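You operate a simulated robot arm through the tools that you are given. There is no shell and no other tool. Be economical: measure what you need, move in short steps, check, and stop when the job is done.

You run a simulated two-armed robot. Do the job below in one go: nothing can be reset, and whatever is moved stays where it is left.

## Task
Pull the black roller off the axle stand and cap it again.
Fine: one hand steadies the stand while cap and roller come off; the roller goes in the grey tray.

Only the result counts: the job must be done as asked and must still hold three seconds after the hand-in. Knocking over, shifting, dropping, spilling or breaking anything else fails it. A push-on lid holds only when it is set on centred and level and pressed home; a screw cap is set on level and turned clockwise until tight.

## Robot
Two 7-joint arms with two-finger parallel grippers on one trunk, on a base that drives. Base frame: it is fixed to the floor where the robot stands at the start and does not move with it; the origin is under the middle of the robot, x ahead of it, y to its left, z up. Units: mm, rad, N and s.
The left shoulder is at the start at [70, 163, 1145], the right one opposite. With the tool pointing down near the work surface each hand reaches from about 400 to 880 mm from the robot's upright axis, wherever it stands, measured 20 degrees to its own side. Places, roughly: grey tray [700, 200, 900]; middle of the steel bench [500, -400, 800]. Payload 3.43 kg a hand.
The tool frame of a hand sits at the grasp point between the pads (the TCP): z along the fingers, y along the line on which they close. The tips reach 34 mm beyond it. The gripper opens to 128 mm. The fingers are 24 mm wide and 12 mm thick; the gripper's body (48 by 130 mm) begins 96 mm behind the TCP.
Orientation is told as [roll, pitch, yaw] about the base's x, y, z axes, in that order, counted from this pose: with the fingers straight down and closing along the base's y, the tool's x points along the base's -x, its y along +y and its z along -z.

## Interface
- The arms move only by the tool jog_arm. It takes "left_deltas", "right_deltas" or both (then of equal length, played together; a hand with none holds still); each is a list of rows, each an object of numbers (a shift or turn left out is 0, a gripper value left out holds the last): "x", "y", "z": the shift along the base's x, y, z in mm; "ax", "ay", "az": the turn, a rotation vector about the base's x, y, z in rad; "hand": the closure in counts, from 0 (fully open) to 255 (shut). In form: [{"x": .., "y": .., "z": .., "ax": .., "ay": .., "az": .., "hand": ..}, ...]. A call has 1 to 12 rows; each row shifts and turns the commanded pose from where the row before left it. A row lasts 0.2 s, in which the tool goes at most 50 mm and 0.15 rad; a call with a longer step from one row to the next is refused whole, and so is a gripper value outside its range. A pose out of reach is approached as far as the arm can. The call stops where the force on the tool passes 90 N (or 10 N more than at its start, if that is more) or the arm is blocked; 0.2 s more then pass. The fingers move at their own pace (about 153 mm/s each) and stop on an object; they squeeze with about 27 N. The grip force told is the motor's: it shows also when the fingers shut on nothing. Time passes only in rows, and 0.2 s behind the last, so rows that do not move let the fingers close. The reply holds the time, the measured pose of the TCP, the force on the tool along the base axes, the opening and the grip force, in the units named above and with some noise, with the torque about the TCP (base axes, N m) and any sound that the robot's microphone picked up.
- Cameras (640 x 400 px; columns grow to the right, rows downward): "scene" is now at [119.6, -14.3, 1374]; the picture's right is [-0.17, -0.99, 0.00], its down [-0.55, 0.10, -0.83] and it looks along [0.82, -0.14, -0.56] (base axes); focal length 214 px, centre (320, 200). "left" rides on the left gripper at [76, 11, -160] in its tool frame; the picture's right is [-0.15, 0.99, 0.00], its down [-0.88, -0.13, -0.46] and it looks along [-0.45, -0.07, 0.89] (tool axes); focal length 234 px, centre (320, 200). "right" rides on the right gripper at [76, -11, -160] in its tool frame; the picture's right is [0.15, 0.99, 0.00], its down [-0.88, 0.13, -0.46] and it looks along [-0.45, 0.07, 0.89] (tool axes); focal length 234 px, centre (320, 200). There is no depth. A picture from a camera that has moved, and an enlarged one, comes with that camera's place and axes in the base frame and with its lens. The place of the scene camera against the robot may be out by one fixed shift of up to 25 mm in any direction.
- get_image(camera): a new picture of that camera. The clock stands still meanwhile.
- raise_lower(by): slides the trunk up (or, below 0, down) by that many mm; the arms and the scene camera ride with it, the base frame stays. It gives what a move gives, with no picture.
- drive_base(legs): drives the robot by 1 to 6 legs, each [ahead, left, turn to the left] in mm, mm and rad, along the robot's own axes; the way and the turn of a leg run together, so that a leg with both is an arc; at most 1500 mm and 3.142 rad a leg. The arms and the cameras ride along, it lands a little off, and it stops where it bumps. It gives what a move gives.
- head_to(pan, tilt): turns the head with the scene camera to pan (to the left, within 1.501 rad either way) and tilt (down, from -0.506 to 1.204), counted from straight ahead of the robot. It gives what a move gives.
- close_up(camera, box): a new picture of the part [left, top, right, bottom] of that camera's present view, enlarged. The clock stands still meanwhile.
- job_done(): hands the job in; it is judged then, once.

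Work in short steps. Places have to be worked out from the pictures, the camera data and where the tool is seen: move nearer, look again, correct. Check each grasp and each placing, and mend what went wrong. You have 120 turns and 92 pictures in all, those below and enlarged ones among them. Open the grippers and draw the arms clear of the work before you hand the job in, unless the task says otherwise; then end with one line.

The tools are called after "Emit:" by a JSON object that holds its "op" and its "data". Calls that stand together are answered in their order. jog_arm: Moves the arms, as the interface text tells. Its arguments: {"type":"object","properties":{"left_deltas":{"type":"array","items":{"type":"object","properties":{"x":{"type":"number"},"y":{"type":"number"},"z":{"type":"number"},"ax":{"type":"number"},"ay":{"type":"number"},"az":{"type":"number"},"hand":{"type":"number"}}}},"right_deltas":{"type":"array","items":{"type":"object","properties":{"x":{"type":"number"},"y":{"type":"number"},"z":{"type":"number"},"ax":{"type":"number"},"ay":{"type":"number"},"az":{"type":"number"},"hand":{"type":"number"}}}}},"required":[]} The other tools are called the same way: raise_lower (by) slides the trunk up or down; drive_base (legs) drives the base; head_to (pan, tilt) turns the head that bears the scene camera; get_image (camera) takes a picture; close_up (camera, box) takes an enlarged picture of a part of a camera's view; job_done () hands the job in.

At the start:

```text
t: 0.0
left_tool_pos: [512.6, 90.6, 1288.4]
left_orientation: [-0.001, 0.0, 0.001]
left_ft_force: [0.2, 0.8, 0.2]
left_moment: [-0.01, -0.01, -0.01]
left_finger_gap: 128.2
left_gripper_force: 0.0
right_tool_pos: [433.5, -289.3, 1260.9]
right_orientation: [0.0, 0.0, 0.0]
right_ft_force: [0.6, 0.2, 0.1]
right_moment: [-0.01, -0.02, 0.02]
right_finger_gap: 128.2
right_gripper_force: 0.0
trunk travel left (down, up): [-625.0, 315.0]
robot x, y, heading: [-0.4, -2.1, -0.001]
head pan, tilt: [-0.171, 0.597]
```

scene: 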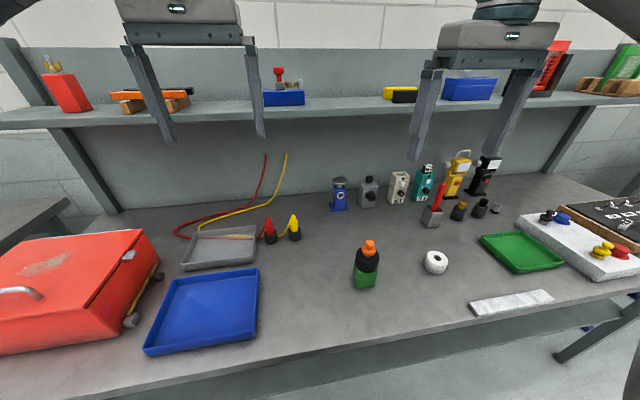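
right: 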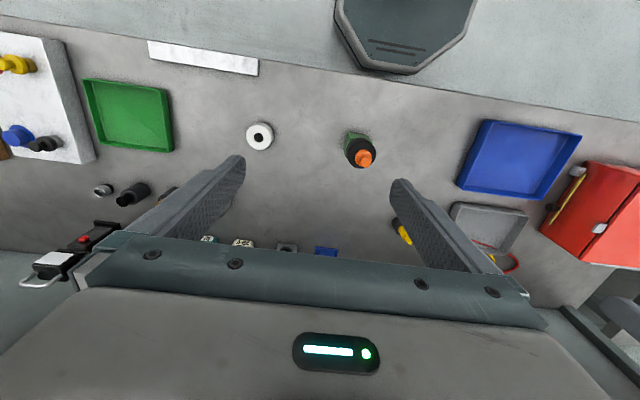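
left: 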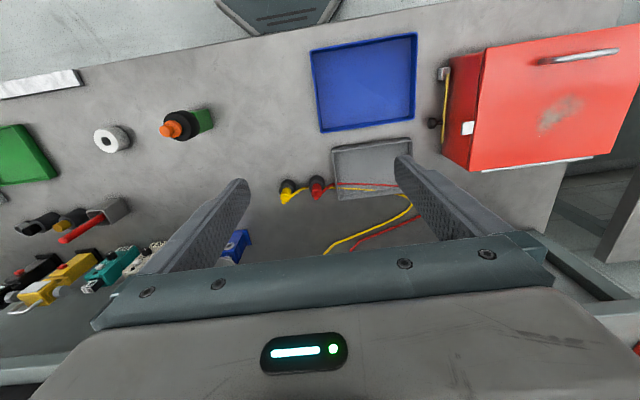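

The green-based piece with a black roller and orange cap at scene (366,265) looks like the axle stand; I take a closer look.

Emit:
{"op": "close_up", "data": {"camera": "scene", "box": [326, 225, 406, 300]}}

Emit:
{"op": "close_up", "data": {"camera": "left", "box": [80, 85, 240, 185]}}

Emit:
{"op": "close_up", "data": {"camera": "right", "box": [230, 105, 400, 205]}}

```text
5.33 times, centred on (366, 262) of scene
camera zoom: at [119.6, -14.3, 1374.0], right [-0.17, -0.99, 0.0], down [-0.55, 0.1, -0.83], along [0.82, -0.14, -0.56], focal length 1144 px, centre (75, -133)
```

zoom: 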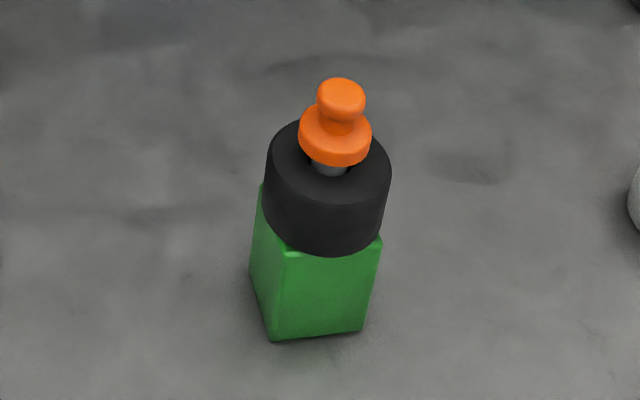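

```text
4.00 times, centred on (160, 135) of left
camera zoom: at [437.8, 103.1, 1448.0], right [0.15, 0.99, 0.0], down [0.88, -0.13, 0.46], along [0.45, -0.07, -0.89], focal length 937 px, centre (960, 460)
```

zoom: 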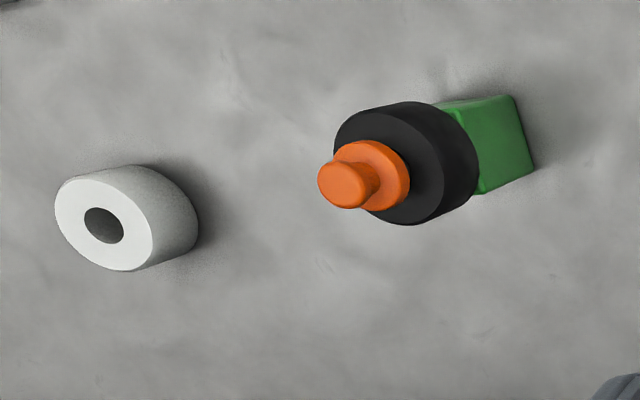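

```text
3.76 times, centred on (315, 155) of right
camera zoom: at [357.8, -301.4, 1422.0], right [-0.15, 0.99, 0.0], down [0.88, 0.13, 0.46], along [0.45, 0.07, -0.89], focal length 882 px, centre (339, 369)
```

zoom: 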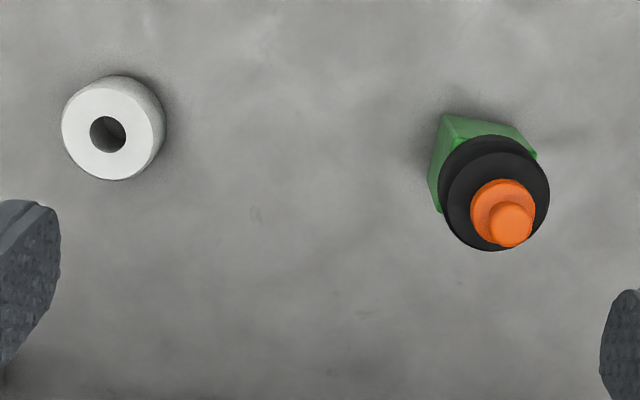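

The stand (cap top) triangulates to about (479, -195, 999), with its block roughly 48 mm square and aligned with the base axes. I'll turn the right hand so it can hold the block from the right, tilted down. First step is the yaw, done high up.

Emit:
{"op": "jog_arm", "data": {"right_deltas": [{"x": 4, "y": -10, "az": -0.1428}, {"x": 4, "y": -10, "az": -0.1428}, {"x": 4, "y": -10, "az": -0.1428}, {"x": 4, "y": -10, "az": -0.1428}, {"x": 4, "y": -10, "az": -0.1428}, {"x": 4, "y": -10, "az": -0.1428}, {"x": 4, "y": -10, "az": -0.1428}, {"x": 4, "y": -10, "az": -0.1428}, {"x": 4, "y": -10, "az": -0.1428}, {"x": 4, "y": -10, "az": -0.1428}, {"x": 4, "y": -10, "az": -0.1428}]}}

```text
t: 2.4
left_tool_pos: [512.9, 91.9, 1288.1]
left_orientation: [-0.001, 0.0, 0.003]
left_ft_force: [-0.3, 0.8, 0.7]
left_moment: [0.03, 0.01, 0.01]
left_finger_gap: 128.0
left_gripper_force: 0.1
right_tool_pos: [477.6, -399.7, 1262.0]
right_orientation: [0.0, 0.001, -1.57]
right_ft_force: [0.5, 0.0, -0.3]
right_moment: [0.04, -0.03, 0.01]
right_finger_gap: 128.2
right_gripper_force: 0.0
trunk travel left (down, up): [-625.0, 315.0]
robot x, y, heading: [0.2, -0.3, 0.002]
head pan, tilt: [-0.171, 0.597]
```

The yaw worked. Now I tilt about base x by 0.96 and come down partway.

Emit:
{"op": "jog_arm", "data": {"right_deltas": [{"z": -25, "ax": 0.137}, {"z": -25, "ax": 0.137}, {"z": -25, "ax": 0.137}, {"z": -25, "ax": 0.137}, {"z": -25, "ax": 0.137}, {"z": -25, "ax": 0.137}, {"z": -25, "ax": 0.138}]}}

Emit:
{"op": "get_image", "data": {"camera": "right"}}

```text
t: 4.0
left_tool_pos: [513.4, 89.7, 1288.6]
left_orientation: [0.0, 0.002, 0.002]
left_ft_force: [0.7, 0.5, 0.9]
left_moment: [0.02, -0.01, -0.01]
left_finger_gap: 128.0
left_gripper_force: 0.1
right_tool_pos: [475.2, -403.4, 1086.3]
right_orientation: [0.001, 0.962, -1.57]
right_ft_force: [-0.1, 0.0, 0.3]
right_moment: [-0.01, -0.01, 0.02]
right_finger_gap: 128.2
right_gripper_force: 0.1
trunk travel left (down, up): [-625.0, 315.0]
robot x, y, heading: [-1.4, -2.3, -0.002]
head pan, tilt: [-0.171, 0.597]
```

```text
85 pictures are left
camera right: at [464.0, -491.6, 1239.7], right [0.99, 0.08, 0.12], down [0.13, -0.88, -0.46], along [0.07, 0.47, -0.88], focal length 234 px, centre (320, 200)
```

right: 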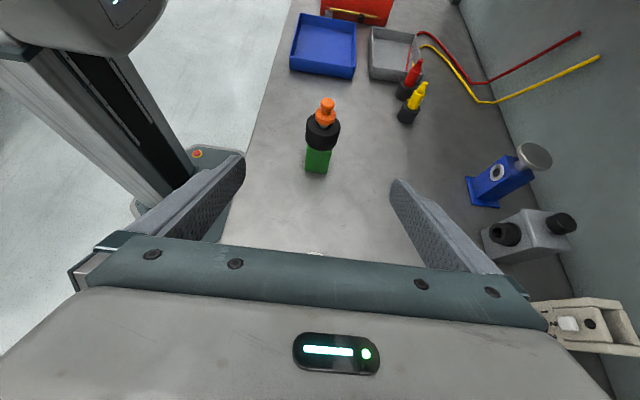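

Emit:
{"op": "close_up", "data": {"camera": "right", "box": [280, 80, 376, 180]}}

Emit:
{"op": "close_up", "data": {"camera": "right", "box": [350, 20, 446, 130]}}

```text
4.00 times, centred on (328, 130) of right
camera zoom: at [464.0, -491.6, 1239.7], right [0.99, 0.08, 0.12], down [0.13, -0.88, -0.46], along [0.07, 0.47, -0.88], focal length 937 px, centre (288, 480)
```

zoom: 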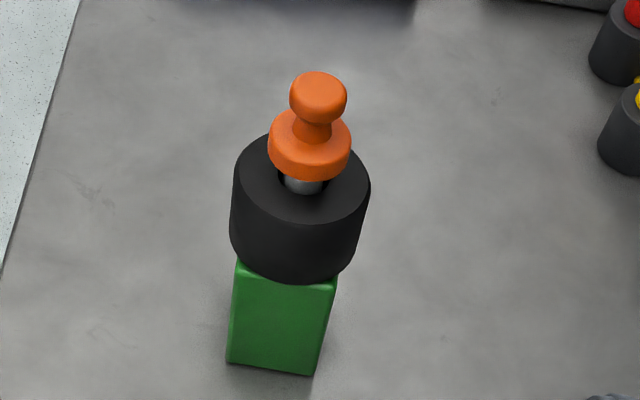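

```text
3.64 times, centred on (398, 75) of right
camera zoom: at [464.0, -491.6, 1239.7], right [0.99, 0.08, 0.12], down [0.13, -0.88, -0.46], along [0.07, 0.47, -0.88], focal length 852 px, centre (36, 654)
```

zoom: 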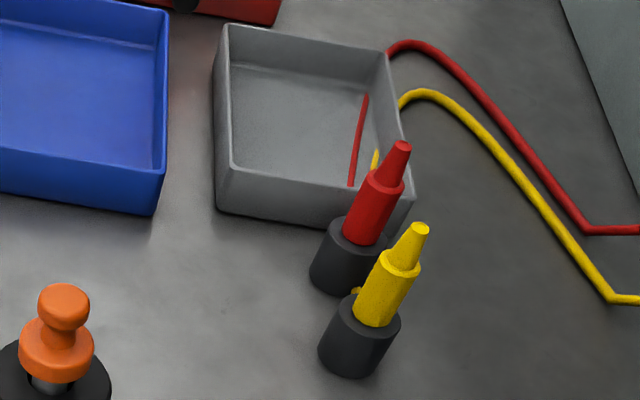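

Block: x 459–503, near face y ≈ -221, top z ≈ 920. Roller z 921–958, about 60 mm across. Cap flange z 967–978, about 34 mm across. I move the right hand to the pre-grasp pose.

Emit:
{"op": "jog_arm", "data": {"right_deltas": [{"x": 2, "y": 26, "z": -35}, {"x": 2, "y": 26, "z": -35}, {"x": 1, "y": 26, "z": -34}, {"x": 1, "y": 26, "z": -34}, {"y": 30, "z": -20}]}}

Emit:
{"op": "get_image", "data": {"camera": "right"}}

Emit:
{"op": "get_image", "data": {"camera": "scene"}}

```text
t: 5.2
left_tool_pos: [514.0, 91.2, 1288.9]
left_orientation: [-0.001, 0.0, -0.001]
left_ft_force: [-0.8, -0.1, -0.3]
left_moment: [-0.01, 0.0, -0.03]
left_finger_gap: 127.9
left_gripper_force: 0.1
right_tool_pos: [486.3, -264.3, 931.5]
right_orientation: [0.002, 0.961, -1.57]
right_ft_force: [-0.5, 0.3, 0.3]
right_moment: [0.02, 0.01, -0.02]
right_finger_gap: 128.1
right_gripper_force: 0.0
trunk travel left (down, up): [-625.0, 315.0]
robot x, y, heading: [3.8, 1.5, 0.001]
head pan, tilt: [-0.171, 0.597]
```

```text
82 pictures are left
camera right: at [474.3, -352.5, 1084.5], right [0.99, 0.08, 0.12], down [0.13, -0.88, -0.46], along [0.07, 0.47, -0.88], focal length 234 px, centre (320, 200)
```

right: 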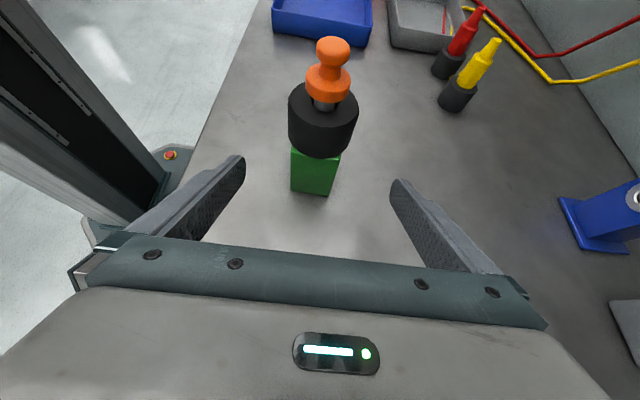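

```text
81 pictures are left
camera scene: at [120.2, -13.9, 1374.0], right [-0.17, -0.99, 0.0], down [-0.55, 0.1, -0.83], along [0.81, -0.14, -0.56], focal length 214 px, centre (320, 200)
```

scene: 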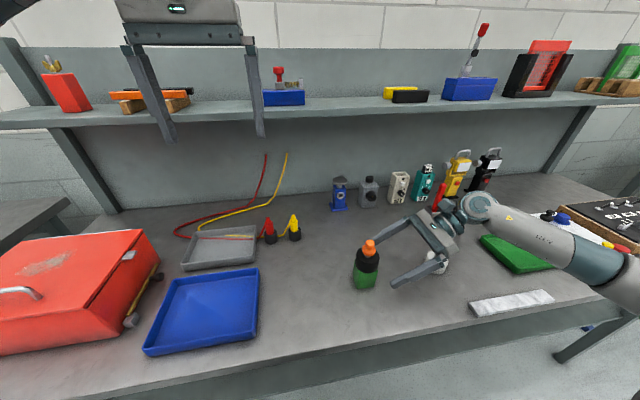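

Block re-measured: x 459–505, near face y ≈ -220, centre x ≈ 482. I go in with open fingers to TCP (482, -209, 885).

Emit:
{"op": "jog_arm", "data": {"right_deltas": [{"x": -2, "y": 19, "z": -16}, {"x": -1, "y": 19, "z": -16}, {"x": -1, "y": 17, "z": -14}, {}]}}

Emit:
{"op": "get_image", "data": {"camera": "right"}}

Emit:
{"op": "close_up", "data": {"camera": "scene", "box": [326, 200, 486, 310]}}

```text
t: 6.2
left_tool_pos: [513.1, 91.4, 1288.1]
left_orientation: [0.0, 0.001, 0.002]
left_ft_force: [0.2, 0.7, 0.6]
left_moment: [-0.02, 0.04, 0.0]
left_finger_gap: 128.0
left_gripper_force: 0.1
right_tool_pos: [481.2, -209.7, 879.5]
right_orientation: [0.0, 0.961, -1.57]
right_ft_force: [0.0, 0.0, -0.6]
right_moment: [0.05, 0.0, 0.02]
right_finger_gap: 128.2
right_gripper_force: 0.0
trunk travel left (down, up): [-625.0, 315.0]
robot x, y, heading: [-1.6, -1.9, -0.006]
head pan, tilt: [-0.171, 0.597]
```

```text
80 pictures are left
camera right: at [469.3, -296.9, 1034.4], right [0.99, 0.08, 0.12], down [0.13, -0.88, -0.46], along [0.07, 0.47, -0.88], focal length 234 px, centre (320, 200)
```

right: 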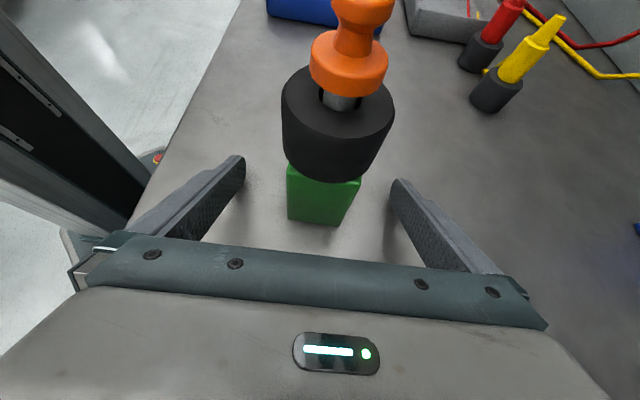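

```text
3.64 times, centred on (406, 255) of scene
camera zoom: at [119.5, -14.4, 1374.0], right [-0.17, -0.99, 0.0], down [-0.55, 0.1, -0.83], along [0.82, -0.14, -0.56], focal length 780 px, centre (7, 0)
```

zoom: 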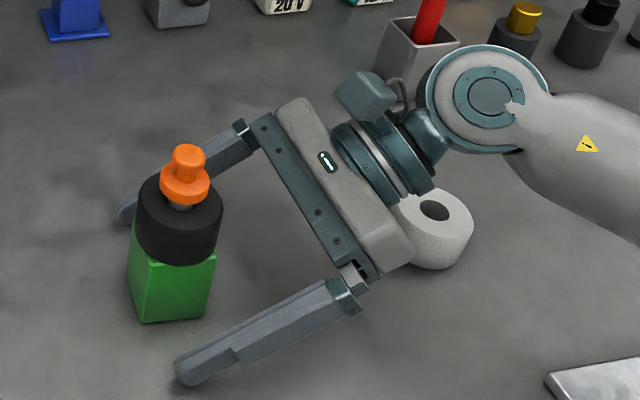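

Aligned in x; z reads slightly low, so I raise 4 mm. Then I close in stages.

Emit:
{"op": "jog_arm", "data": {"right_deltas": [{"z": 4}, {"hand": 120}, {"hand": 145}, {"hand": 150}, {"hand": 155}, {}]}}

Emit:
{"op": "close_up", "data": {"camera": "right", "box": [200, 60, 440, 260]}}

```text
t: 7.6
left_tool_pos: [513.7, 92.5, 1289.6]
left_orientation: [0.0, 0.001, 0.002]
left_ft_force: [0.1, -0.4, -0.4]
left_moment: [-0.03, -0.01, 0.03]
left_finger_gap: 127.8
left_gripper_force: 0.1
right_tool_pos: [479.6, -210.3, 886.5]
right_orientation: [-0.002, 0.959, -1.571]
right_ft_force: [-0.2, 0.0, -0.2]
right_moment: [-0.02, 0.01, 0.0]
right_finger_gap: 50.4
right_gripper_force: 0.1
trunk travel left (down, up): [-625.0, 315.0]
robot x, y, heading: [2.9, -2.8, -0.003]
head pan, tilt: [-0.171, 0.597]
```

```text
2.00 times, centred on (320, 160) of right
camera zoom: at [468.7, -296.8, 1040.5], right [0.99, 0.08, 0.12], down [0.13, -0.88, -0.46], along [0.07, 0.47, -0.88], focal length 468 px, centre (320, 280)
```

zoom: 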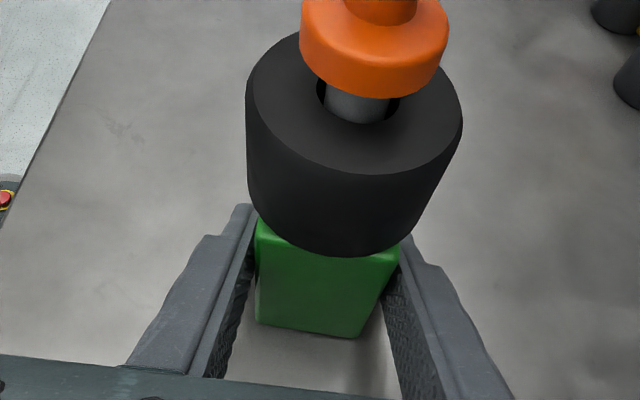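

Fingers straddle the block evenly. I close gently to grip.

Emit:
{"op": "jog_arm", "data": {"right_deltas": [{"hand": 159}, {"hand": 163}, {"hand": 167}, {"hand": 172}, {"hand": 180}, {}]}}

```text
t: 9.0
left_tool_pos: [513.4, 90.6, 1287.4]
left_orientation: [0.001, 0.0, 0.001]
left_ft_force: [-0.3, -0.3, 0.5]
left_moment: [0.02, 0.01, -0.03]
left_finger_gap: 127.9
left_gripper_force: 0.1
right_tool_pos: [480.1, -209.6, 887.9]
right_orientation: [0.001, 0.96, -1.571]
right_ft_force: [0.4, -0.5, -0.1]
right_moment: [0.1, -0.05, -0.01]
right_finger_gap: 45.9
right_gripper_force: 26.7
trunk travel left (down, up): [-625.0, 315.0]
robot x, y, heading: [0.3, 1.9, -0.001]
head pan, tilt: [-0.171, 0.597]
```

Block gripped (gap 45.9, 26.7 N). Now I bring the left hand above the cap.

Emit:
{"op": "jog_arm", "data": {"left_deltas": [{"x": -4, "y": -36, "z": -22}, {"x": -4, "y": -36, "z": -22}, {"x": -4, "y": -36, "z": -22}, {"x": -4, "y": -36, "z": -22}, {"x": -4, "y": -36, "z": -22}, {"x": -4, "y": -36, "z": -22}, {"x": -4, "y": -36, "z": -22}, {"x": -4, "y": -34, "z": -22}, {}]}}

Emit:
{"op": "get_image", "data": {"camera": "left"}}

Emit:
{"op": "get_image", "data": {"camera": "scene"}}

```text
t: 11.0
left_tool_pos: [479.7, -197.0, 1109.7]
left_orientation: [-0.003, 0.001, 0.001]
left_ft_force: [0.4, 0.1, 0.4]
left_moment: [0.02, -0.01, 0.0]
left_finger_gap: 128.0
left_gripper_force: 0.1
right_tool_pos: [479.8, -209.9, 886.9]
right_orientation: [0.0, 0.96, -1.571]
right_ft_force: [-0.7, -0.1, 1.0]
right_moment: [0.13, 0.0, -0.01]
right_finger_gap: 45.8
right_gripper_force: 27.2
trunk travel left (down, up): [-625.0, 315.0]
robot x, y, heading: [4.9, -3.4, -0.0]
head pan, tilt: [-0.171, 0.597]
```

```text
77 pictures are left
camera left: at [404.5, -184.9, 1269.3], right [0.14, 0.99, 0.0], down [0.88, -0.13, 0.46], along [0.45, -0.07, -0.89], focal length 234 px, centre (320, 200)
```

left: 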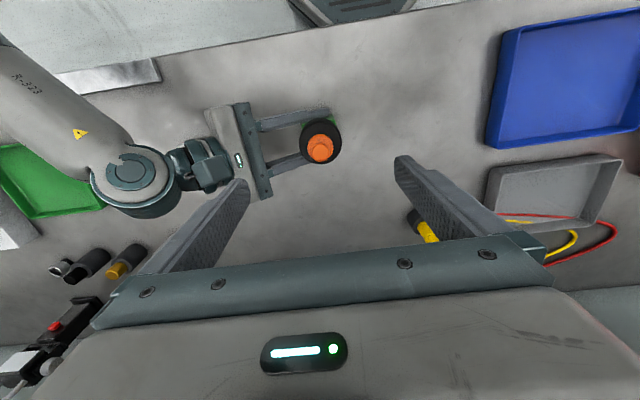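

```text
76 pictures are left
camera scene: at [119.5, -13.8, 1374.0], right [-0.17, -0.99, 0.0], down [-0.55, 0.1, -0.83], along [0.82, -0.14, -0.56], focal length 214 px, centre (320, 200)
```

scene: 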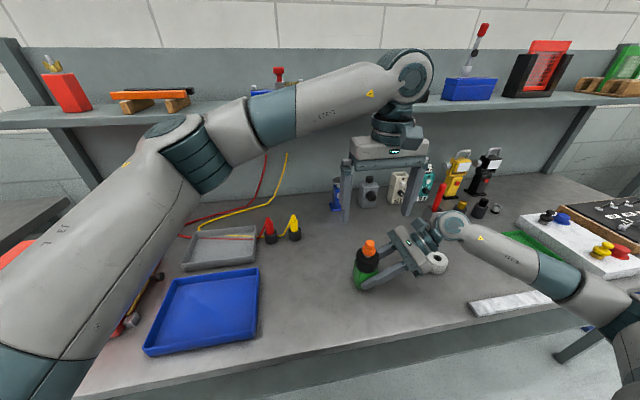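

I measure the cap from the left camera.

Emit:
{"op": "close_up", "data": {"camera": "left", "box": [280, 100, 360, 180]}}

Emit:
{"op": "close_up", "data": {"camera": "right", "box": [260, 0, 420, 120]}}

```text
5.00 times, centred on (320, 140) of left
camera zoom: at [404.5, -184.9, 1269.3], right [0.14, 0.99, 0.0], down [0.88, -0.13, 0.46], along [0.45, -0.07, -0.89], focal length 1171 px, centre (320, 500)
```

zoom: 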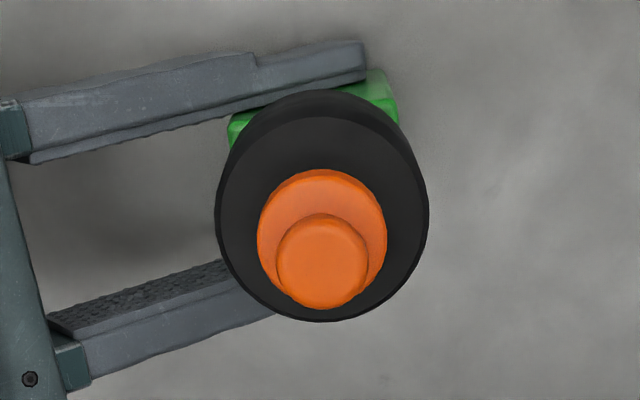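

```text
3.33 times, centred on (340, 60) of right
camera zoom: at [468.7, -296.6, 1040.7], right [0.99, 0.08, 0.12], down [0.13, -0.88, -0.46], along [0.07, 0.47, -0.88], focal length 781 px, centre (253, 667)
```

zoom: 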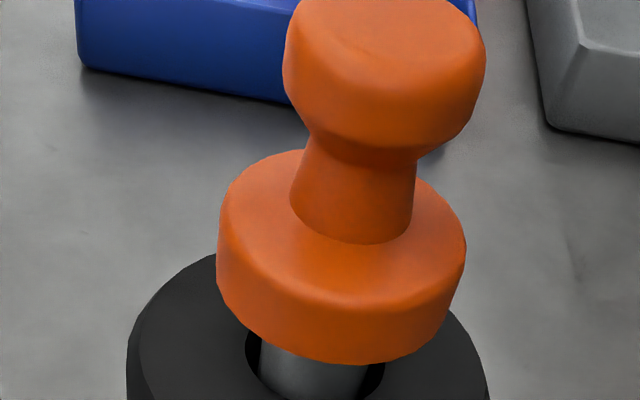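

Cap axis at about (479, -196), directly under the left hand. I pre-close the left fingers and come down to the flange.

Emit:
{"op": "jog_arm", "data": {"left_deltas": [{"hand": 140}, {"z": -28}, {"z": -28}, {"z": -28}, {"z": -26}, {}]}}

Emit:
{"op": "get_image", "data": {"camera": "left"}}

Emit:
{"op": "get_image", "data": {"camera": "right"}}

```text
t: 12.4
left_tool_pos: [482.6, -195.4, 1000.5]
left_orientation: [0.0, 0.0, 0.004]
left_ft_force: [0.0, 1.1, -0.2]
left_moment: [0.01, -0.03, -0.01]
left_finger_gap: 57.8
left_gripper_force: 0.0
right_tool_pos: [479.3, -209.5, 887.7]
right_orientation: [-0.001, 0.96, -1.571]
right_ft_force: [-1.6, 0.3, 1.6]
right_moment: [0.1, 0.01, 0.04]
right_finger_gap: 45.8
right_gripper_force: 26.9
trunk travel left (down, up): [-625.0, 315.0]
robot x, y, heading: [-1.6, -1.5, 0.001]
head pan, tilt: [-0.171, 0.597]
```

```text
73 pictures are left
camera left: at [406.6, -182.5, 1161.0], right [0.15, 0.99, 0.0], down [0.88, -0.13, 0.46], along [0.45, -0.07, -0.89], focal length 234 px, centre (320, 200)
```

left: 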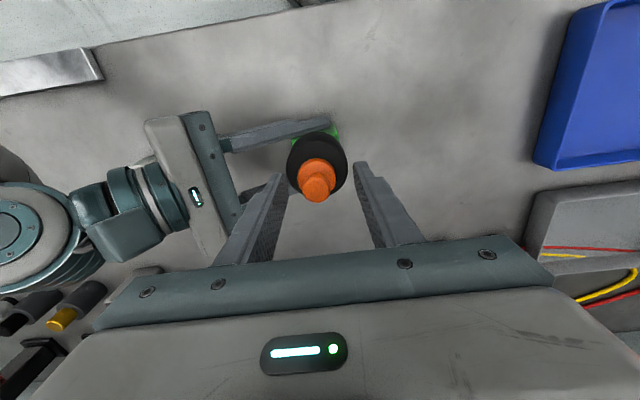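

```text
72 pictures are left
camera right: at [468.6, -296.9, 1040.5], right [0.99, 0.08, 0.12], down [0.13, -0.88, -0.46], along [0.07, 0.47, -0.88], focal length 234 px, centre (320, 200)
```

right: 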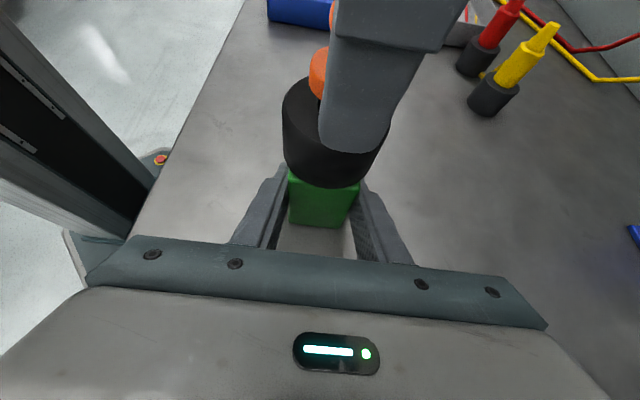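

Left TCP is ~3 mm ahead of the cap in x. I correct that, lower 3 mm and close.

Emit:
{"op": "jog_arm", "data": {"left_deltas": [{"x": -3, "z": -3}, {"hand": 165}, {"hand": 180}, {"hand": 188}, {"hand": 200}, {}]}}

Emit:
{"op": "close_up", "data": {"camera": "left", "box": [240, 110, 400, 230]}}

Emit:
{"op": "close_up", "data": {"camera": "scene", "box": [326, 200, 436, 300]}}

```text
t: 13.8
left_tool_pos: [479.6, -194.1, 997.9]
left_orientation: [0.001, 0.0, 0.002]
left_ft_force: [0.2, 0.2, -0.4]
left_moment: [0.0, 0.03, 0.01]
left_finger_gap: 30.1
left_gripper_force: 27.1
right_tool_pos: [478.7, -208.7, 886.2]
right_orientation: [-0.001, 0.96, -1.571]
right_ft_force: [-1.2, 0.3, 0.7]
right_moment: [0.14, 0.01, 0.05]
right_finger_gap: 45.7
right_gripper_force: 27.3
trunk travel left (down, up): [-625.0, 315.0]
robot x, y, heading: [-0.2, -0.8, -0.0]
head pan, tilt: [-0.171, 0.597]
heard: snap
```

```text
3.33 times, centred on (320, 170) of left
camera zoom: at [402.7, -182.5, 1158.7], right [0.15, 0.99, 0.0], down [0.88, -0.13, 0.46], along [0.45, -0.07, -0.89], focal length 781 px, centre (320, 300)
```

zoom: 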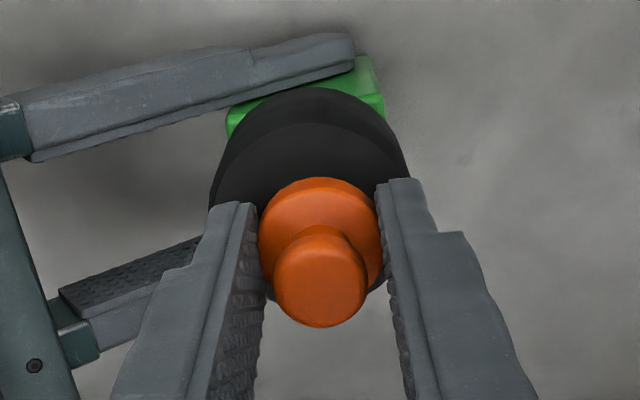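

```text
4.00 times, centred on (381, 250) of scene
camera zoom: at [119.4, -14.4, 1374.0], right [-0.17, -0.99, 0.0], down [-0.55, 0.1, -0.83], along [0.82, -0.14, -0.56], focal length 858 px, centre (76, 0)
```

zoom: 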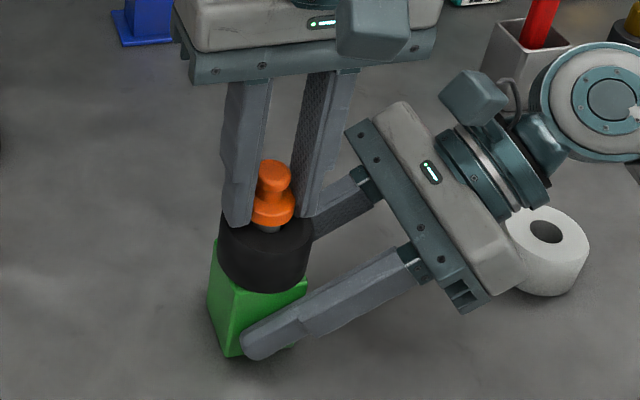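

Gripped on the flange (30 mm), and a snap was heard, so the cap is push-on and has probably come free. I lift straight up in small steps.

Emit:
{"op": "jog_arm", "data": {"left_deltas": [{"z": 5}, {"z": 10}, {"z": 15}, {"z": 25}, {"z": 30}, {}]}}

Emit:
{"op": "get_image", "data": {"camera": "left"}}

Emit:
{"op": "get_image", "data": {"camera": "right"}}

```text
t: 15.2
left_tool_pos: [478.8, -194.5, 1082.7]
left_orientation: [0.001, 0.0, 0.001]
left_ft_force: [-0.2, 0.6, -0.6]
left_moment: [0.01, 0.0, 0.03]
left_finger_gap: 30.1
left_gripper_force: 27.2
right_tool_pos: [479.5, -209.9, 886.5]
right_orientation: [-0.002, 0.959, -1.572]
right_ft_force: [0.0, -0.2, 0.4]
right_moment: [0.1, -0.02, 0.07]
right_finger_gap: 45.7
right_gripper_force: 27.0
trunk travel left (down, up): [-625.0, 315.0]
robot x, y, heading: [-1.5, -3.1, 0.001]
head pan, tilt: [-0.171, 0.597]
```

```text
69 pictures are left
camera left: at [402.3, -183.1, 1243.0], right [0.15, 0.99, 0.0], down [0.88, -0.13, 0.46], along [0.45, -0.07, -0.89], focal length 234 px, centre (320, 200)
```

left: 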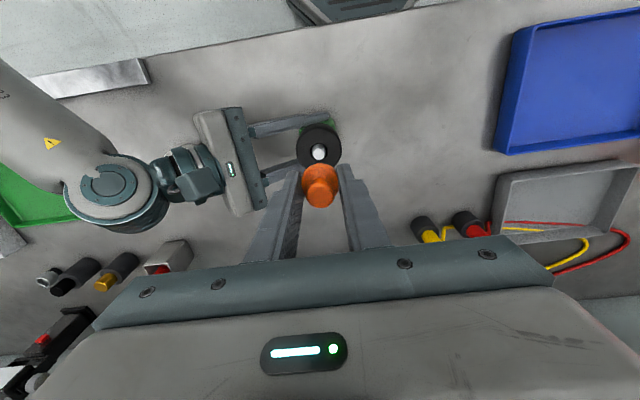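

```text
68 pictures are left
camera right: at [468.6, -297.0, 1040.6], right [0.99, 0.08, 0.12], down [0.13, -0.88, -0.46], along [0.07, 0.47, -0.88], focal length 234 px, centre (320, 200)
```

right: 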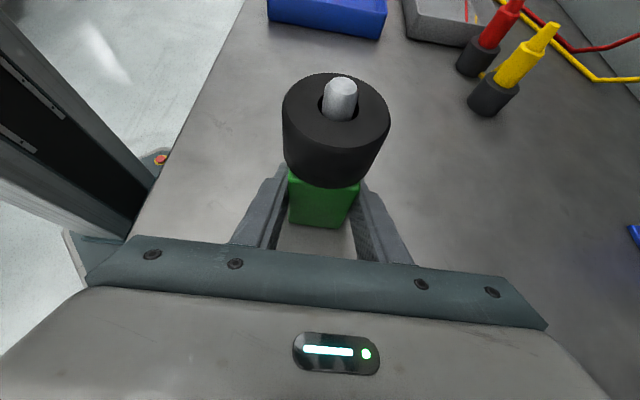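

Cap is off and the axle stands clear. I carry the cap to the empty bench spot at (480, -60) and lower it to just above the bench.

Emit:
{"op": "jog_arm", "data": {"left_deltas": [{"y": 34}, {"y": 34}, {"y": 34}, {"y": 33}, {"z": -40}, {"z": -40}, {"z": -40}, {"z": -40}, {"z": -30}, {}]}}

Emit:
{"op": "close_up", "data": {"camera": "left", "box": [240, 100, 400, 220]}}

Emit:
{"op": "close_up", "data": {"camera": "right", "box": [260, 0, 420, 120]}}

Emit:
{"op": "close_up", "data": {"camera": "scene", "box": [280, 220, 400, 320]}}

```text
t: 17.4
left_tool_pos: [476.2, -60.8, 893.2]
left_orientation: [0.0, 0.001, 0.002]
left_ft_force: [-0.1, 0.2, -0.7]
left_moment: [-0.01, 0.01, -0.02]
left_finger_gap: 29.8
left_gripper_force: 26.8
right_tool_pos: [479.5, -209.1, 886.8]
right_orientation: [-0.001, 0.959, -1.571]
right_ft_force: [-0.7, -0.2, 0.6]
right_moment: [0.04, 0.03, 0.0]
right_finger_gap: 46.1
right_gripper_force: 27.2
trunk travel left (down, up): [-625.0, 315.0]
robot x, y, heading: [2.2, -2.8, 0.0]
head pan, tilt: [-0.171, 0.597]
```

```text
3.33 times, centred on (320, 160) of left
camera zoom: at [400.4, -49.4, 1052.9], right [0.15, 0.99, 0.0], down [0.88, -0.13, 0.46], along [0.45, -0.07, -0.89], focal length 781 px, centre (320, 333)
```

zoom: 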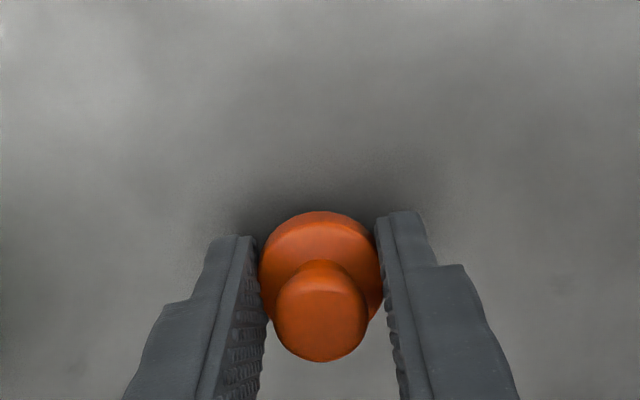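

```text
3.33 times, centred on (340, 60) of right
camera zoom: at [468.7, -296.9, 1040.5], right [0.99, 0.08, 0.12], down [0.13, -0.88, -0.46], along [0.07, 0.47, -0.88], focal length 781 px, centre (253, 667)
```

zoom: 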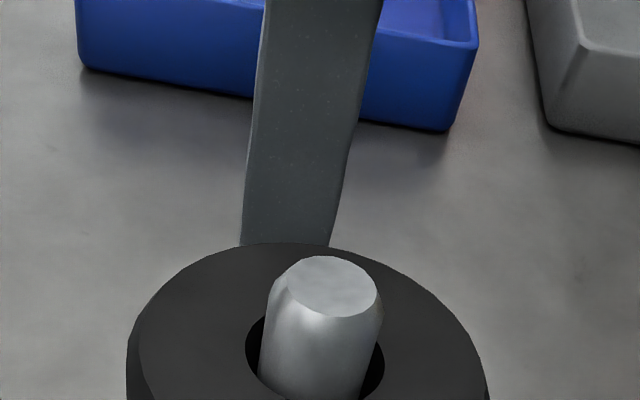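

```text
4.00 times, centred on (340, 270) of scene
camera zoom: at [119.5, -14.4, 1374.0], right [-0.17, -0.99, 0.0], down [-0.55, 0.1, -0.83], along [0.82, -0.14, -0.56], focal length 858 px, centre (240, -80)
```

zoom: 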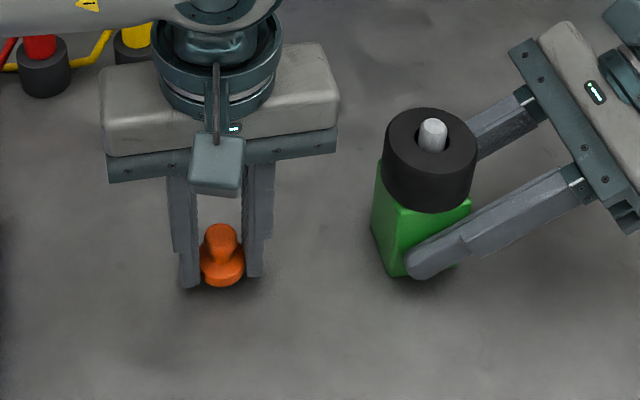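

Clear below. I lower in small steps, watching the force.

Emit:
{"op": "jog_arm", "data": {"left_deltas": [{"z": -3}, {"z": -2}, {"z": -1}, {}]}}

Emit:
{"op": "close_up", "data": {"camera": "scene", "box": [310, 260, 350, 300]}}

```text
t: 18.4
left_tool_pos: [476.8, -59.8, 887.3]
left_orientation: [-0.001, 0.0, 0.002]
left_ft_force: [0.4, 0.5, 0.7]
left_moment: [-0.02, 0.0, 0.02]
left_finger_gap: 30.1
left_gripper_force: 27.3
right_tool_pos: [479.2, -207.5, 887.4]
right_orientation: [-0.001, 0.959, -1.571]
right_ft_force: [-0.8, -1.6, 0.1]
right_moment: [0.02, 0.05, 0.0]
right_finger_gap: 45.7
right_gripper_force: 26.9
trunk travel left (down, up): [-625.0, 315.0]
robot x, y, heading: [-0.6, 1.7, -0.003]
head pan, tilt: [-0.171, 0.597]
```

```text
10.00 times, centred on (330, 280) of scene
camera zoom: at [119.5, -14.4, 1374.0], right [-0.17, -0.99, 0.0], down [-0.55, 0.1, -0.83], along [0.82, -0.14, -0.56], focal length 2145 px, centre (220, -600)
```

zoom: 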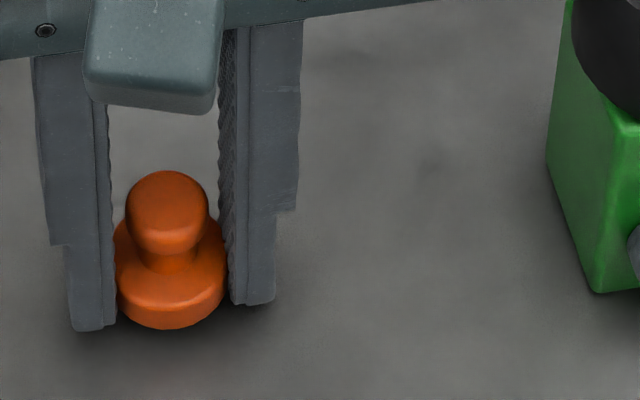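

Emit:
{"op": "jog_arm", "data": {"left_deltas": [{"z": -1}, {"z": -1}, {}]}}

```text
t: 19.2
left_tool_pos: [477.1, -59.3, 885.3]
left_orientation: [0.002, 0.0, 0.003]
left_ft_force: [-0.9, -0.3, 0.2]
left_moment: [0.0, -0.01, 0.01]
left_finger_gap: 30.1
left_gripper_force: 26.8
right_tool_pos: [480.2, -209.3, 887.5]
right_orientation: [0.0, 0.959, -1.569]
right_ft_force: [-0.6, -1.1, 0.1]
right_moment: [0.05, 0.0, 0.0]
right_finger_gap: 45.9
right_gripper_force: 27.2
trunk travel left (down, up): [-625.0, 315.0]
robot x, y, heading: [1.5, 2.0, -0.005]
head pan, tilt: [-0.171, 0.597]
```

No contact yet; I continue in 1 mm steps.

Emit:
{"op": "jog_arm", "data": {"left_deltas": [{"z": -1}, {}]}}

Emit:
{"op": "jog_arm", "data": {"left_deltas": [{"z": -1}, {}]}}

Emit:
{"op": "jog_arm", "data": {"left_deltas": [{"z": -1}, {}]}}

```text
t: 19.8
left_tool_pos: [477.4, -60.0, 884.0]
left_orientation: [-0.001, 0.001, -0.001]
left_ft_force: [0.4, 0.1, 0.8]
left_moment: [0.0, -0.02, 0.04]
left_finger_gap: 29.9
left_gripper_force: 27.0
right_tool_pos: [479.1, -208.9, 886.1]
right_orientation: [0.001, 0.959, -1.57]
right_ft_force: [-0.5, -1.4, 0.1]
right_moment: [0.03, 0.03, -0.01]
right_finger_gap: 45.6
right_gripper_force: 27.1
trunk travel left (down, up): [-625.0, 315.0]
robot x, y, heading: [-2.3, -0.6, -0.001]
head pan, tilt: [-0.171, 0.597]
```

```text
t: 20.4
left_tool_pos: [478.7, -60.0, 883.6]
left_orientation: [0.001, 0.0, 0.002]
left_ft_force: [0.4, -0.3, -0.1]
left_moment: [0.0, -0.01, 0.03]
left_finger_gap: 30.1
left_gripper_force: 27.5
right_tool_pos: [479.6, -208.5, 886.4]
right_orientation: [0.0, 0.959, -1.571]
right_ft_force: [-0.5, -0.8, 0.5]
right_moment: [0.05, 0.05, 0.01]
right_finger_gap: 45.8
right_gripper_force: 27.3
trunk travel left (down, up): [-625.0, 315.0]
robot x, y, heading: [-1.6, 1.1, -0.001]
head pan, tilt: [-0.171, 0.597]
```

```text
t: 21.0
left_tool_pos: [477.6, -60.2, 884.0]
left_orientation: [-0.002, -0.001, 0.002]
left_ft_force: [1.6, 2.5, 14.2]
left_moment: [0.33, 0.14, -0.16]
left_finger_gap: 29.9
left_gripper_force: 26.2
right_tool_pos: [478.3, -209.1, 887.1]
right_orientation: [0.0, 0.959, -1.571]
right_ft_force: [1.3, 0.1, -0.6]
right_moment: [-0.05, 0.02, -0.01]
right_finger_gap: 45.6
right_gripper_force: 27.0
trunk travel left (down, up): [-625.0, 315.0]
robot x, y, heading: [-3.3, -0.0, -0.004]
head pan, tilt: [-0.171, 0.597]
```

Contact (14 N). I back off 1 mm, open gently, and rise.

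Emit:
{"op": "jog_arm", "data": {"left_deltas": [{"z": 1}, {"hand": 185}, {"hand": 170}, {"hand": 140}, {}]}}

Emit:
{"op": "close_up", "data": {"camera": "scene", "box": [310, 260, 350, 300]}}

Emit:
{"op": "jog_arm", "data": {"left_deltas": [{"z": 20}, {"z": 40}, {"z": 50}, {"z": 50}, {"z": 40}, {}]}}

Emit:
{"op": "get_image", "data": {"camera": "left"}}

```text
t: 22.2
left_tool_pos: [476.4, -59.4, 885.5]
left_orientation: [-0.001, 0.002, 0.0]
left_ft_force: [-1.1, 0.6, 3.0]
left_moment: [-0.07, 0.04, -0.08]
left_finger_gap: 57.8
left_gripper_force: 0.0
right_tool_pos: [479.4, -208.1, 887.3]
right_orientation: [0.001, 0.962, -1.57]
right_ft_force: [-0.3, -1.6, 0.2]
right_moment: [-0.01, 0.07, -0.02]
right_finger_gap: 46.0
right_gripper_force: 27.3
trunk travel left (down, up): [-625.0, 315.0]
robot x, y, heading: [-4.0, 1.5, -0.005]
head pan, tilt: [-0.171, 0.597]
```

```text
10.00 times, centred on (330, 280) of scene
camera zoom: at [119.3, -14.4, 1374.0], right [-0.17, -0.99, 0.0], down [-0.55, 0.1, -0.83], along [0.82, -0.14, -0.56], focal length 2145 px, centre (220, -600)
```

zoom: 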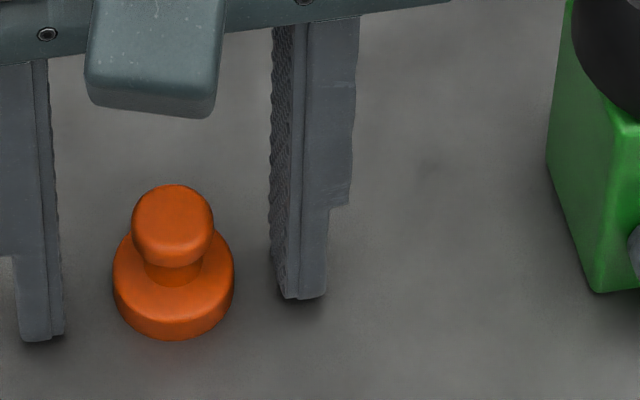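

```text
t: 23.6
left_tool_pos: [476.0, -60.3, 1086.8]
left_orientation: [0.001, 0.0, 0.0]
left_ft_force: [0.5, 0.4, -0.1]
left_moment: [-0.06, 0.01, 0.01]
left_finger_gap: 57.7
left_gripper_force: 0.1
right_tool_pos: [480.2, -208.2, 885.9]
right_orientation: [0.0, 0.96, -1.571]
right_ft_force: [-1.4, -0.1, 0.3]
right_moment: [0.03, 0.01, 0.07]
right_finger_gap: 45.9
right_gripper_force: 27.1
trunk travel left (down, up): [-625.0, 315.0]
robot x, y, heading: [-0.3, 0.7, 0.004]
head pan, tilt: [-0.171, 0.597]
```

```text
62 pictures are left
camera left: at [399.8, -48.7, 1247.3], right [0.15, 0.99, 0.0], down [0.88, -0.13, 0.46], along [0.45, -0.07, -0.89], focal length 234 px, centre (320, 200)
```

left: 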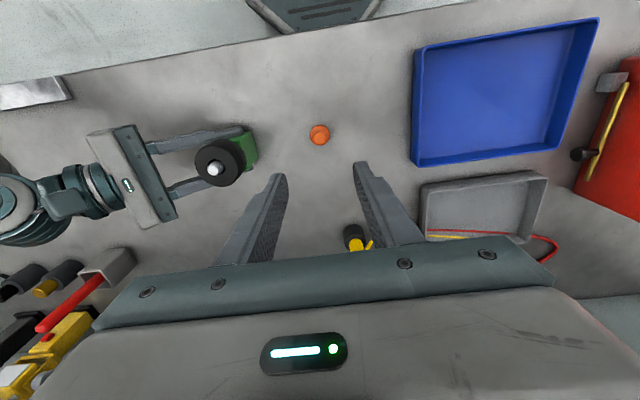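

Cap stands upright on the bench at (477, -60). Now the left hand goes to the roller, opened to 80 mm.

Emit:
{"op": "jog_arm", "data": {"left_deltas": [{"x": 1, "y": -34, "hand": 95}, {"x": 1, "y": -34}, {"x": 1, "y": -34}, {"y": -34}, {"z": -40}, {"z": -40}, {}]}}

Emit:
{"op": "get_image", "data": {"camera": "left"}}

```text
t: 25.2
left_tool_pos: [479.2, -194.4, 1006.2]
left_orientation: [0.001, 0.0, 0.001]
left_ft_force: [-0.5, 0.8, 1.1]
left_moment: [-0.01, -0.02, 0.0]
left_finger_gap: 80.3
left_gripper_force: 0.1
right_tool_pos: [480.6, -207.0, 888.5]
right_orientation: [0.0, 0.959, -1.57]
right_ft_force: [-1.2, -0.5, 1.0]
right_moment: [0.04, -0.04, -0.07]
right_finger_gap: 45.7
right_gripper_force: 27.0
trunk travel left (down, up): [-625.0, 315.0]
robot x, y, heading: [-2.7, -0.5, 0.001]
head pan, tilt: [-0.171, 0.597]
```

```text
61 pictures are left
camera left: at [404.4, -183.2, 1166.6], right [0.15, 0.99, 0.0], down [0.88, -0.13, 0.46], along [0.45, -0.07, -0.89], focal length 234 px, centre (320, 200)
```

left: 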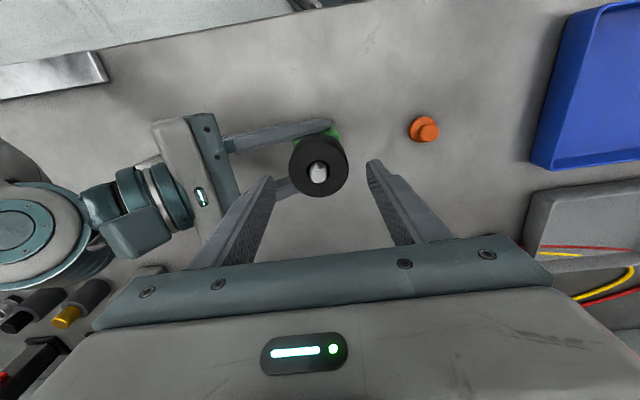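

I check the roller alignment up close before descending.

Emit:
{"op": "close_up", "data": {"camera": "left", "box": [260, 110, 390, 210]}}

```text
4.00 times, centred on (325, 160) of left
camera zoom: at [404.4, -183.2, 1166.6], right [0.15, 0.99, 0.0], down [0.88, -0.13, 0.46], along [0.45, -0.07, -0.89], focal length 937 px, centre (300, 360)
```

zoom: 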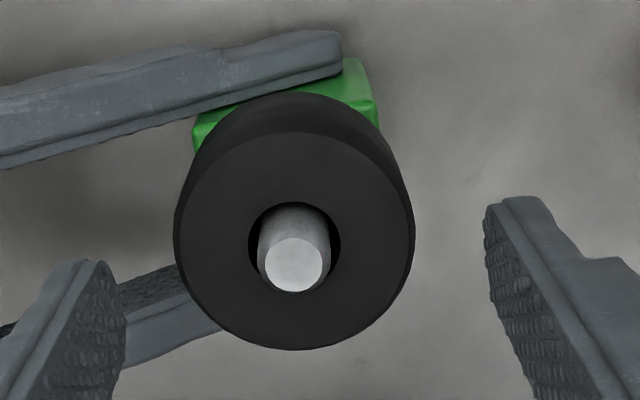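

Axle and roller axis at (479, -196); the hand is aligned within 2 mm. I descend to TCP z 960 and close gradually.

Emit:
{"op": "jog_arm", "data": {"left_deltas": [{"y": -1.5, "z": -24}, {"z": -22}, {"hand": 125}, {"hand": 135}, {"hand": 142}, {"hand": 155}, {}]}}

Emit:
{"op": "close_up", "data": {"camera": "scene", "box": [326, 200, 436, 300]}}

```text
t: 26.8
left_tool_pos: [482.8, -196.5, 960.8]
left_orientation: [-0.001, 0.001, 0.001]
left_ft_force: [0.6, 0.4, -0.3]
left_moment: [0.03, 0.03, -0.02]
left_finger_gap: 57.1
left_gripper_force: 26.8
right_tool_pos: [479.0, -208.5, 886.6]
right_orientation: [-0.002, 0.959, -1.57]
right_ft_force: [-0.5, 0.0, 1.4]
right_moment: [0.05, 0.04, -0.01]
right_finger_gap: 45.5
right_gripper_force: 26.9
trunk travel left (down, up): [-625.0, 315.0]
robot x, y, heading: [-1.2, -3.1, 0.001]
head pan, tilt: [-0.171, 0.597]
```

```text
4.00 times, centred on (381, 250) of scene
camera zoom: at [119.6, -14.4, 1374.0], right [-0.17, -0.99, 0.0], down [-0.55, 0.1, -0.83], along [0.82, -0.14, -0.56], focal length 858 px, centre (76, 0)
```

zoom: 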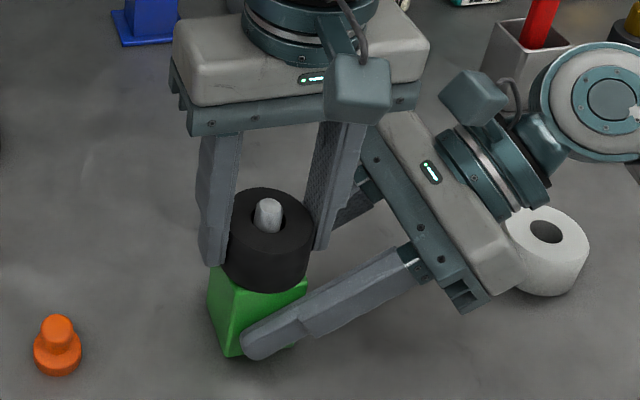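

Roller gripped (57 mm). I lift straight up in steps, checking force.

Emit:
{"op": "jog_arm", "data": {"left_deltas": [{"z": 5}, {"z": 10}, {"z": 15}, {"z": 20}, {"z": 30}, {"z": 40}, {}]}}

Emit:
{"op": "get_image", "data": {"camera": "left"}}

Emit:
{"op": "get_image", "data": {"camera": "right"}}

```text
t: 28.4
left_tool_pos: [479.3, -195.9, 1078.3]
left_orientation: [0.001, 0.0, 0.0]
left_ft_force: [-0.4, -1.0, -2.1]
left_moment: [0.0, 0.04, -0.01]
left_finger_gap: 57.2
left_gripper_force: 27.2
right_tool_pos: [480.5, -209.0, 887.9]
right_orientation: [0.001, 0.958, -1.572]
right_ft_force: [-2.0, -1.5, 1.7]
right_moment: [0.01, 0.0, 0.03]
right_finger_gap: 45.8
right_gripper_force: 27.1
trunk travel left (down, up): [-625.0, 315.0]
robot x, y, heading: [-0.6, 3.6, 0.0]
head pan, tilt: [-0.171, 0.597]
```

```text
58 pictures are left
camera left: at [403.9, -184.9, 1238.3], right [0.15, 0.99, 0.0], down [0.88, -0.13, 0.46], along [0.45, -0.07, -0.89], focal length 234 px, centre (320, 200)
```

left: 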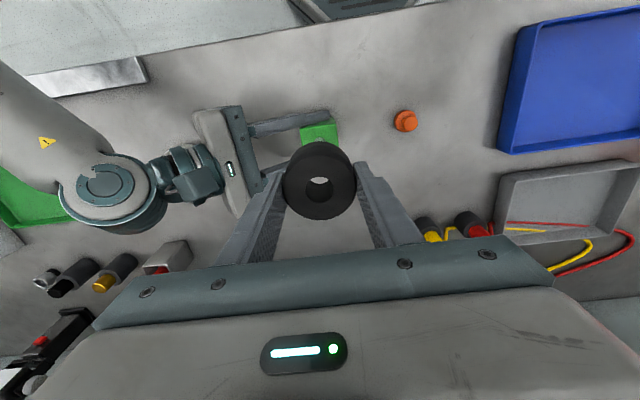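

```text
57 pictures are left
camera right: at [468.4, -297.0, 1040.5], right [0.99, 0.08, 0.12], down [0.13, -0.88, -0.46], along [0.07, 0.47, -0.88], focal length 234 px, centre (320, 200)
```

right: 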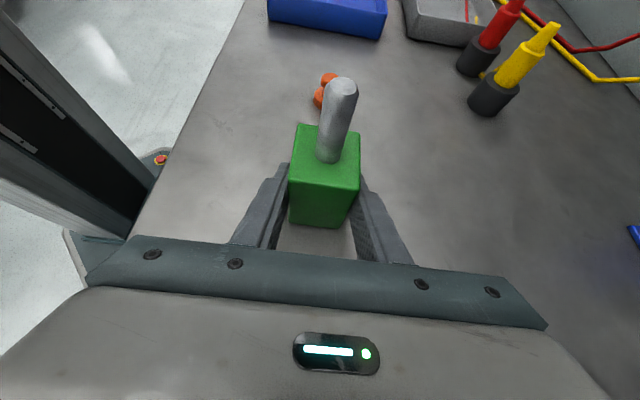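

Roller is off the axle. Now I look at the grey tray before carrying it over.

Emit:
{"op": "close_up", "data": {"camera": "scene", "box": [160, 190, 320, 300]}}

Emit:
{"op": "jog_arm", "data": {"left_deltas": [{"x": 10, "y": 35, "z": 5}, {"x": 10, "y": 40}, {"x": 15, "y": 40}, {"x": 15, "y": 40}, {"x": 20, "y": 40}, {"x": 20, "y": 40}, {"x": 25, "y": 40}, {"x": 25, "y": 40}, {"x": 25, "y": 35}, {}]}}

Emit:
{"op": "get_image", "data": {"camera": "left"}}

```text
3.64 times, centred on (240, 245) of scene
camera zoom: at [119.5, -14.6, 1374.0], right [-0.17, -0.99, 0.0], down [-0.55, 0.1, -0.83], along [0.82, -0.14, -0.56], focal length 780 px, centre (611, 36)
```

zoom: 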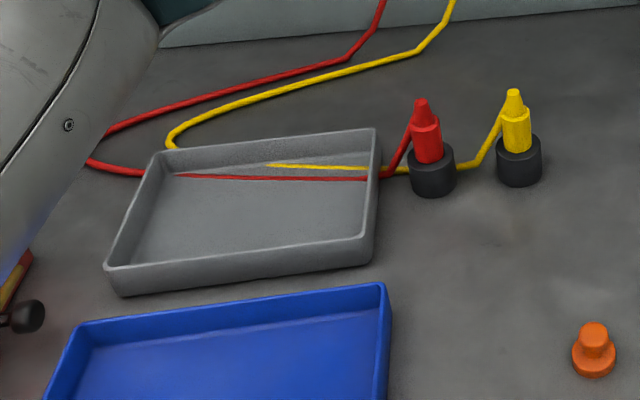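

```text
t: 30.6
left_tool_pos: [646.7, 153.9, 1081.8]
left_orientation: [0.001, 0.001, -0.002]
left_ft_force: [-0.5, -0.2, -1.0]
left_moment: [-0.02, -0.01, -0.02]
left_finger_gap: 57.2
left_gripper_force: 27.0
right_tool_pos: [479.3, -209.5, 886.3]
right_orientation: [0.0, 0.961, -1.571]
right_ft_force: [0.3, 0.2, 2.0]
right_moment: [-0.13, -0.01, -0.04]
right_finger_gap: 45.8
right_gripper_force: 27.0
trunk travel left (down, up): [-625.0, 315.0]
robot x, y, heading: [7.1, -1.4, 0.001]
head pan, tilt: [-0.171, 0.597]
```

```text
55 pictures are left
camera left: at [571.4, 165.5, 1241.6], right [0.15, 0.99, 0.0], down [0.88, -0.13, 0.46], along [0.45, -0.07, -0.89], focal length 234 px, centre (320, 200)
```

left: 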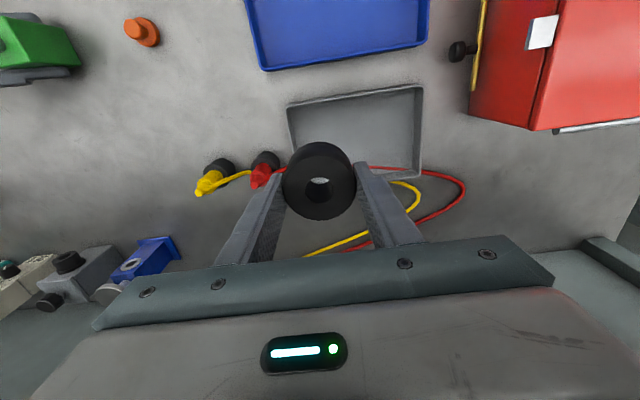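

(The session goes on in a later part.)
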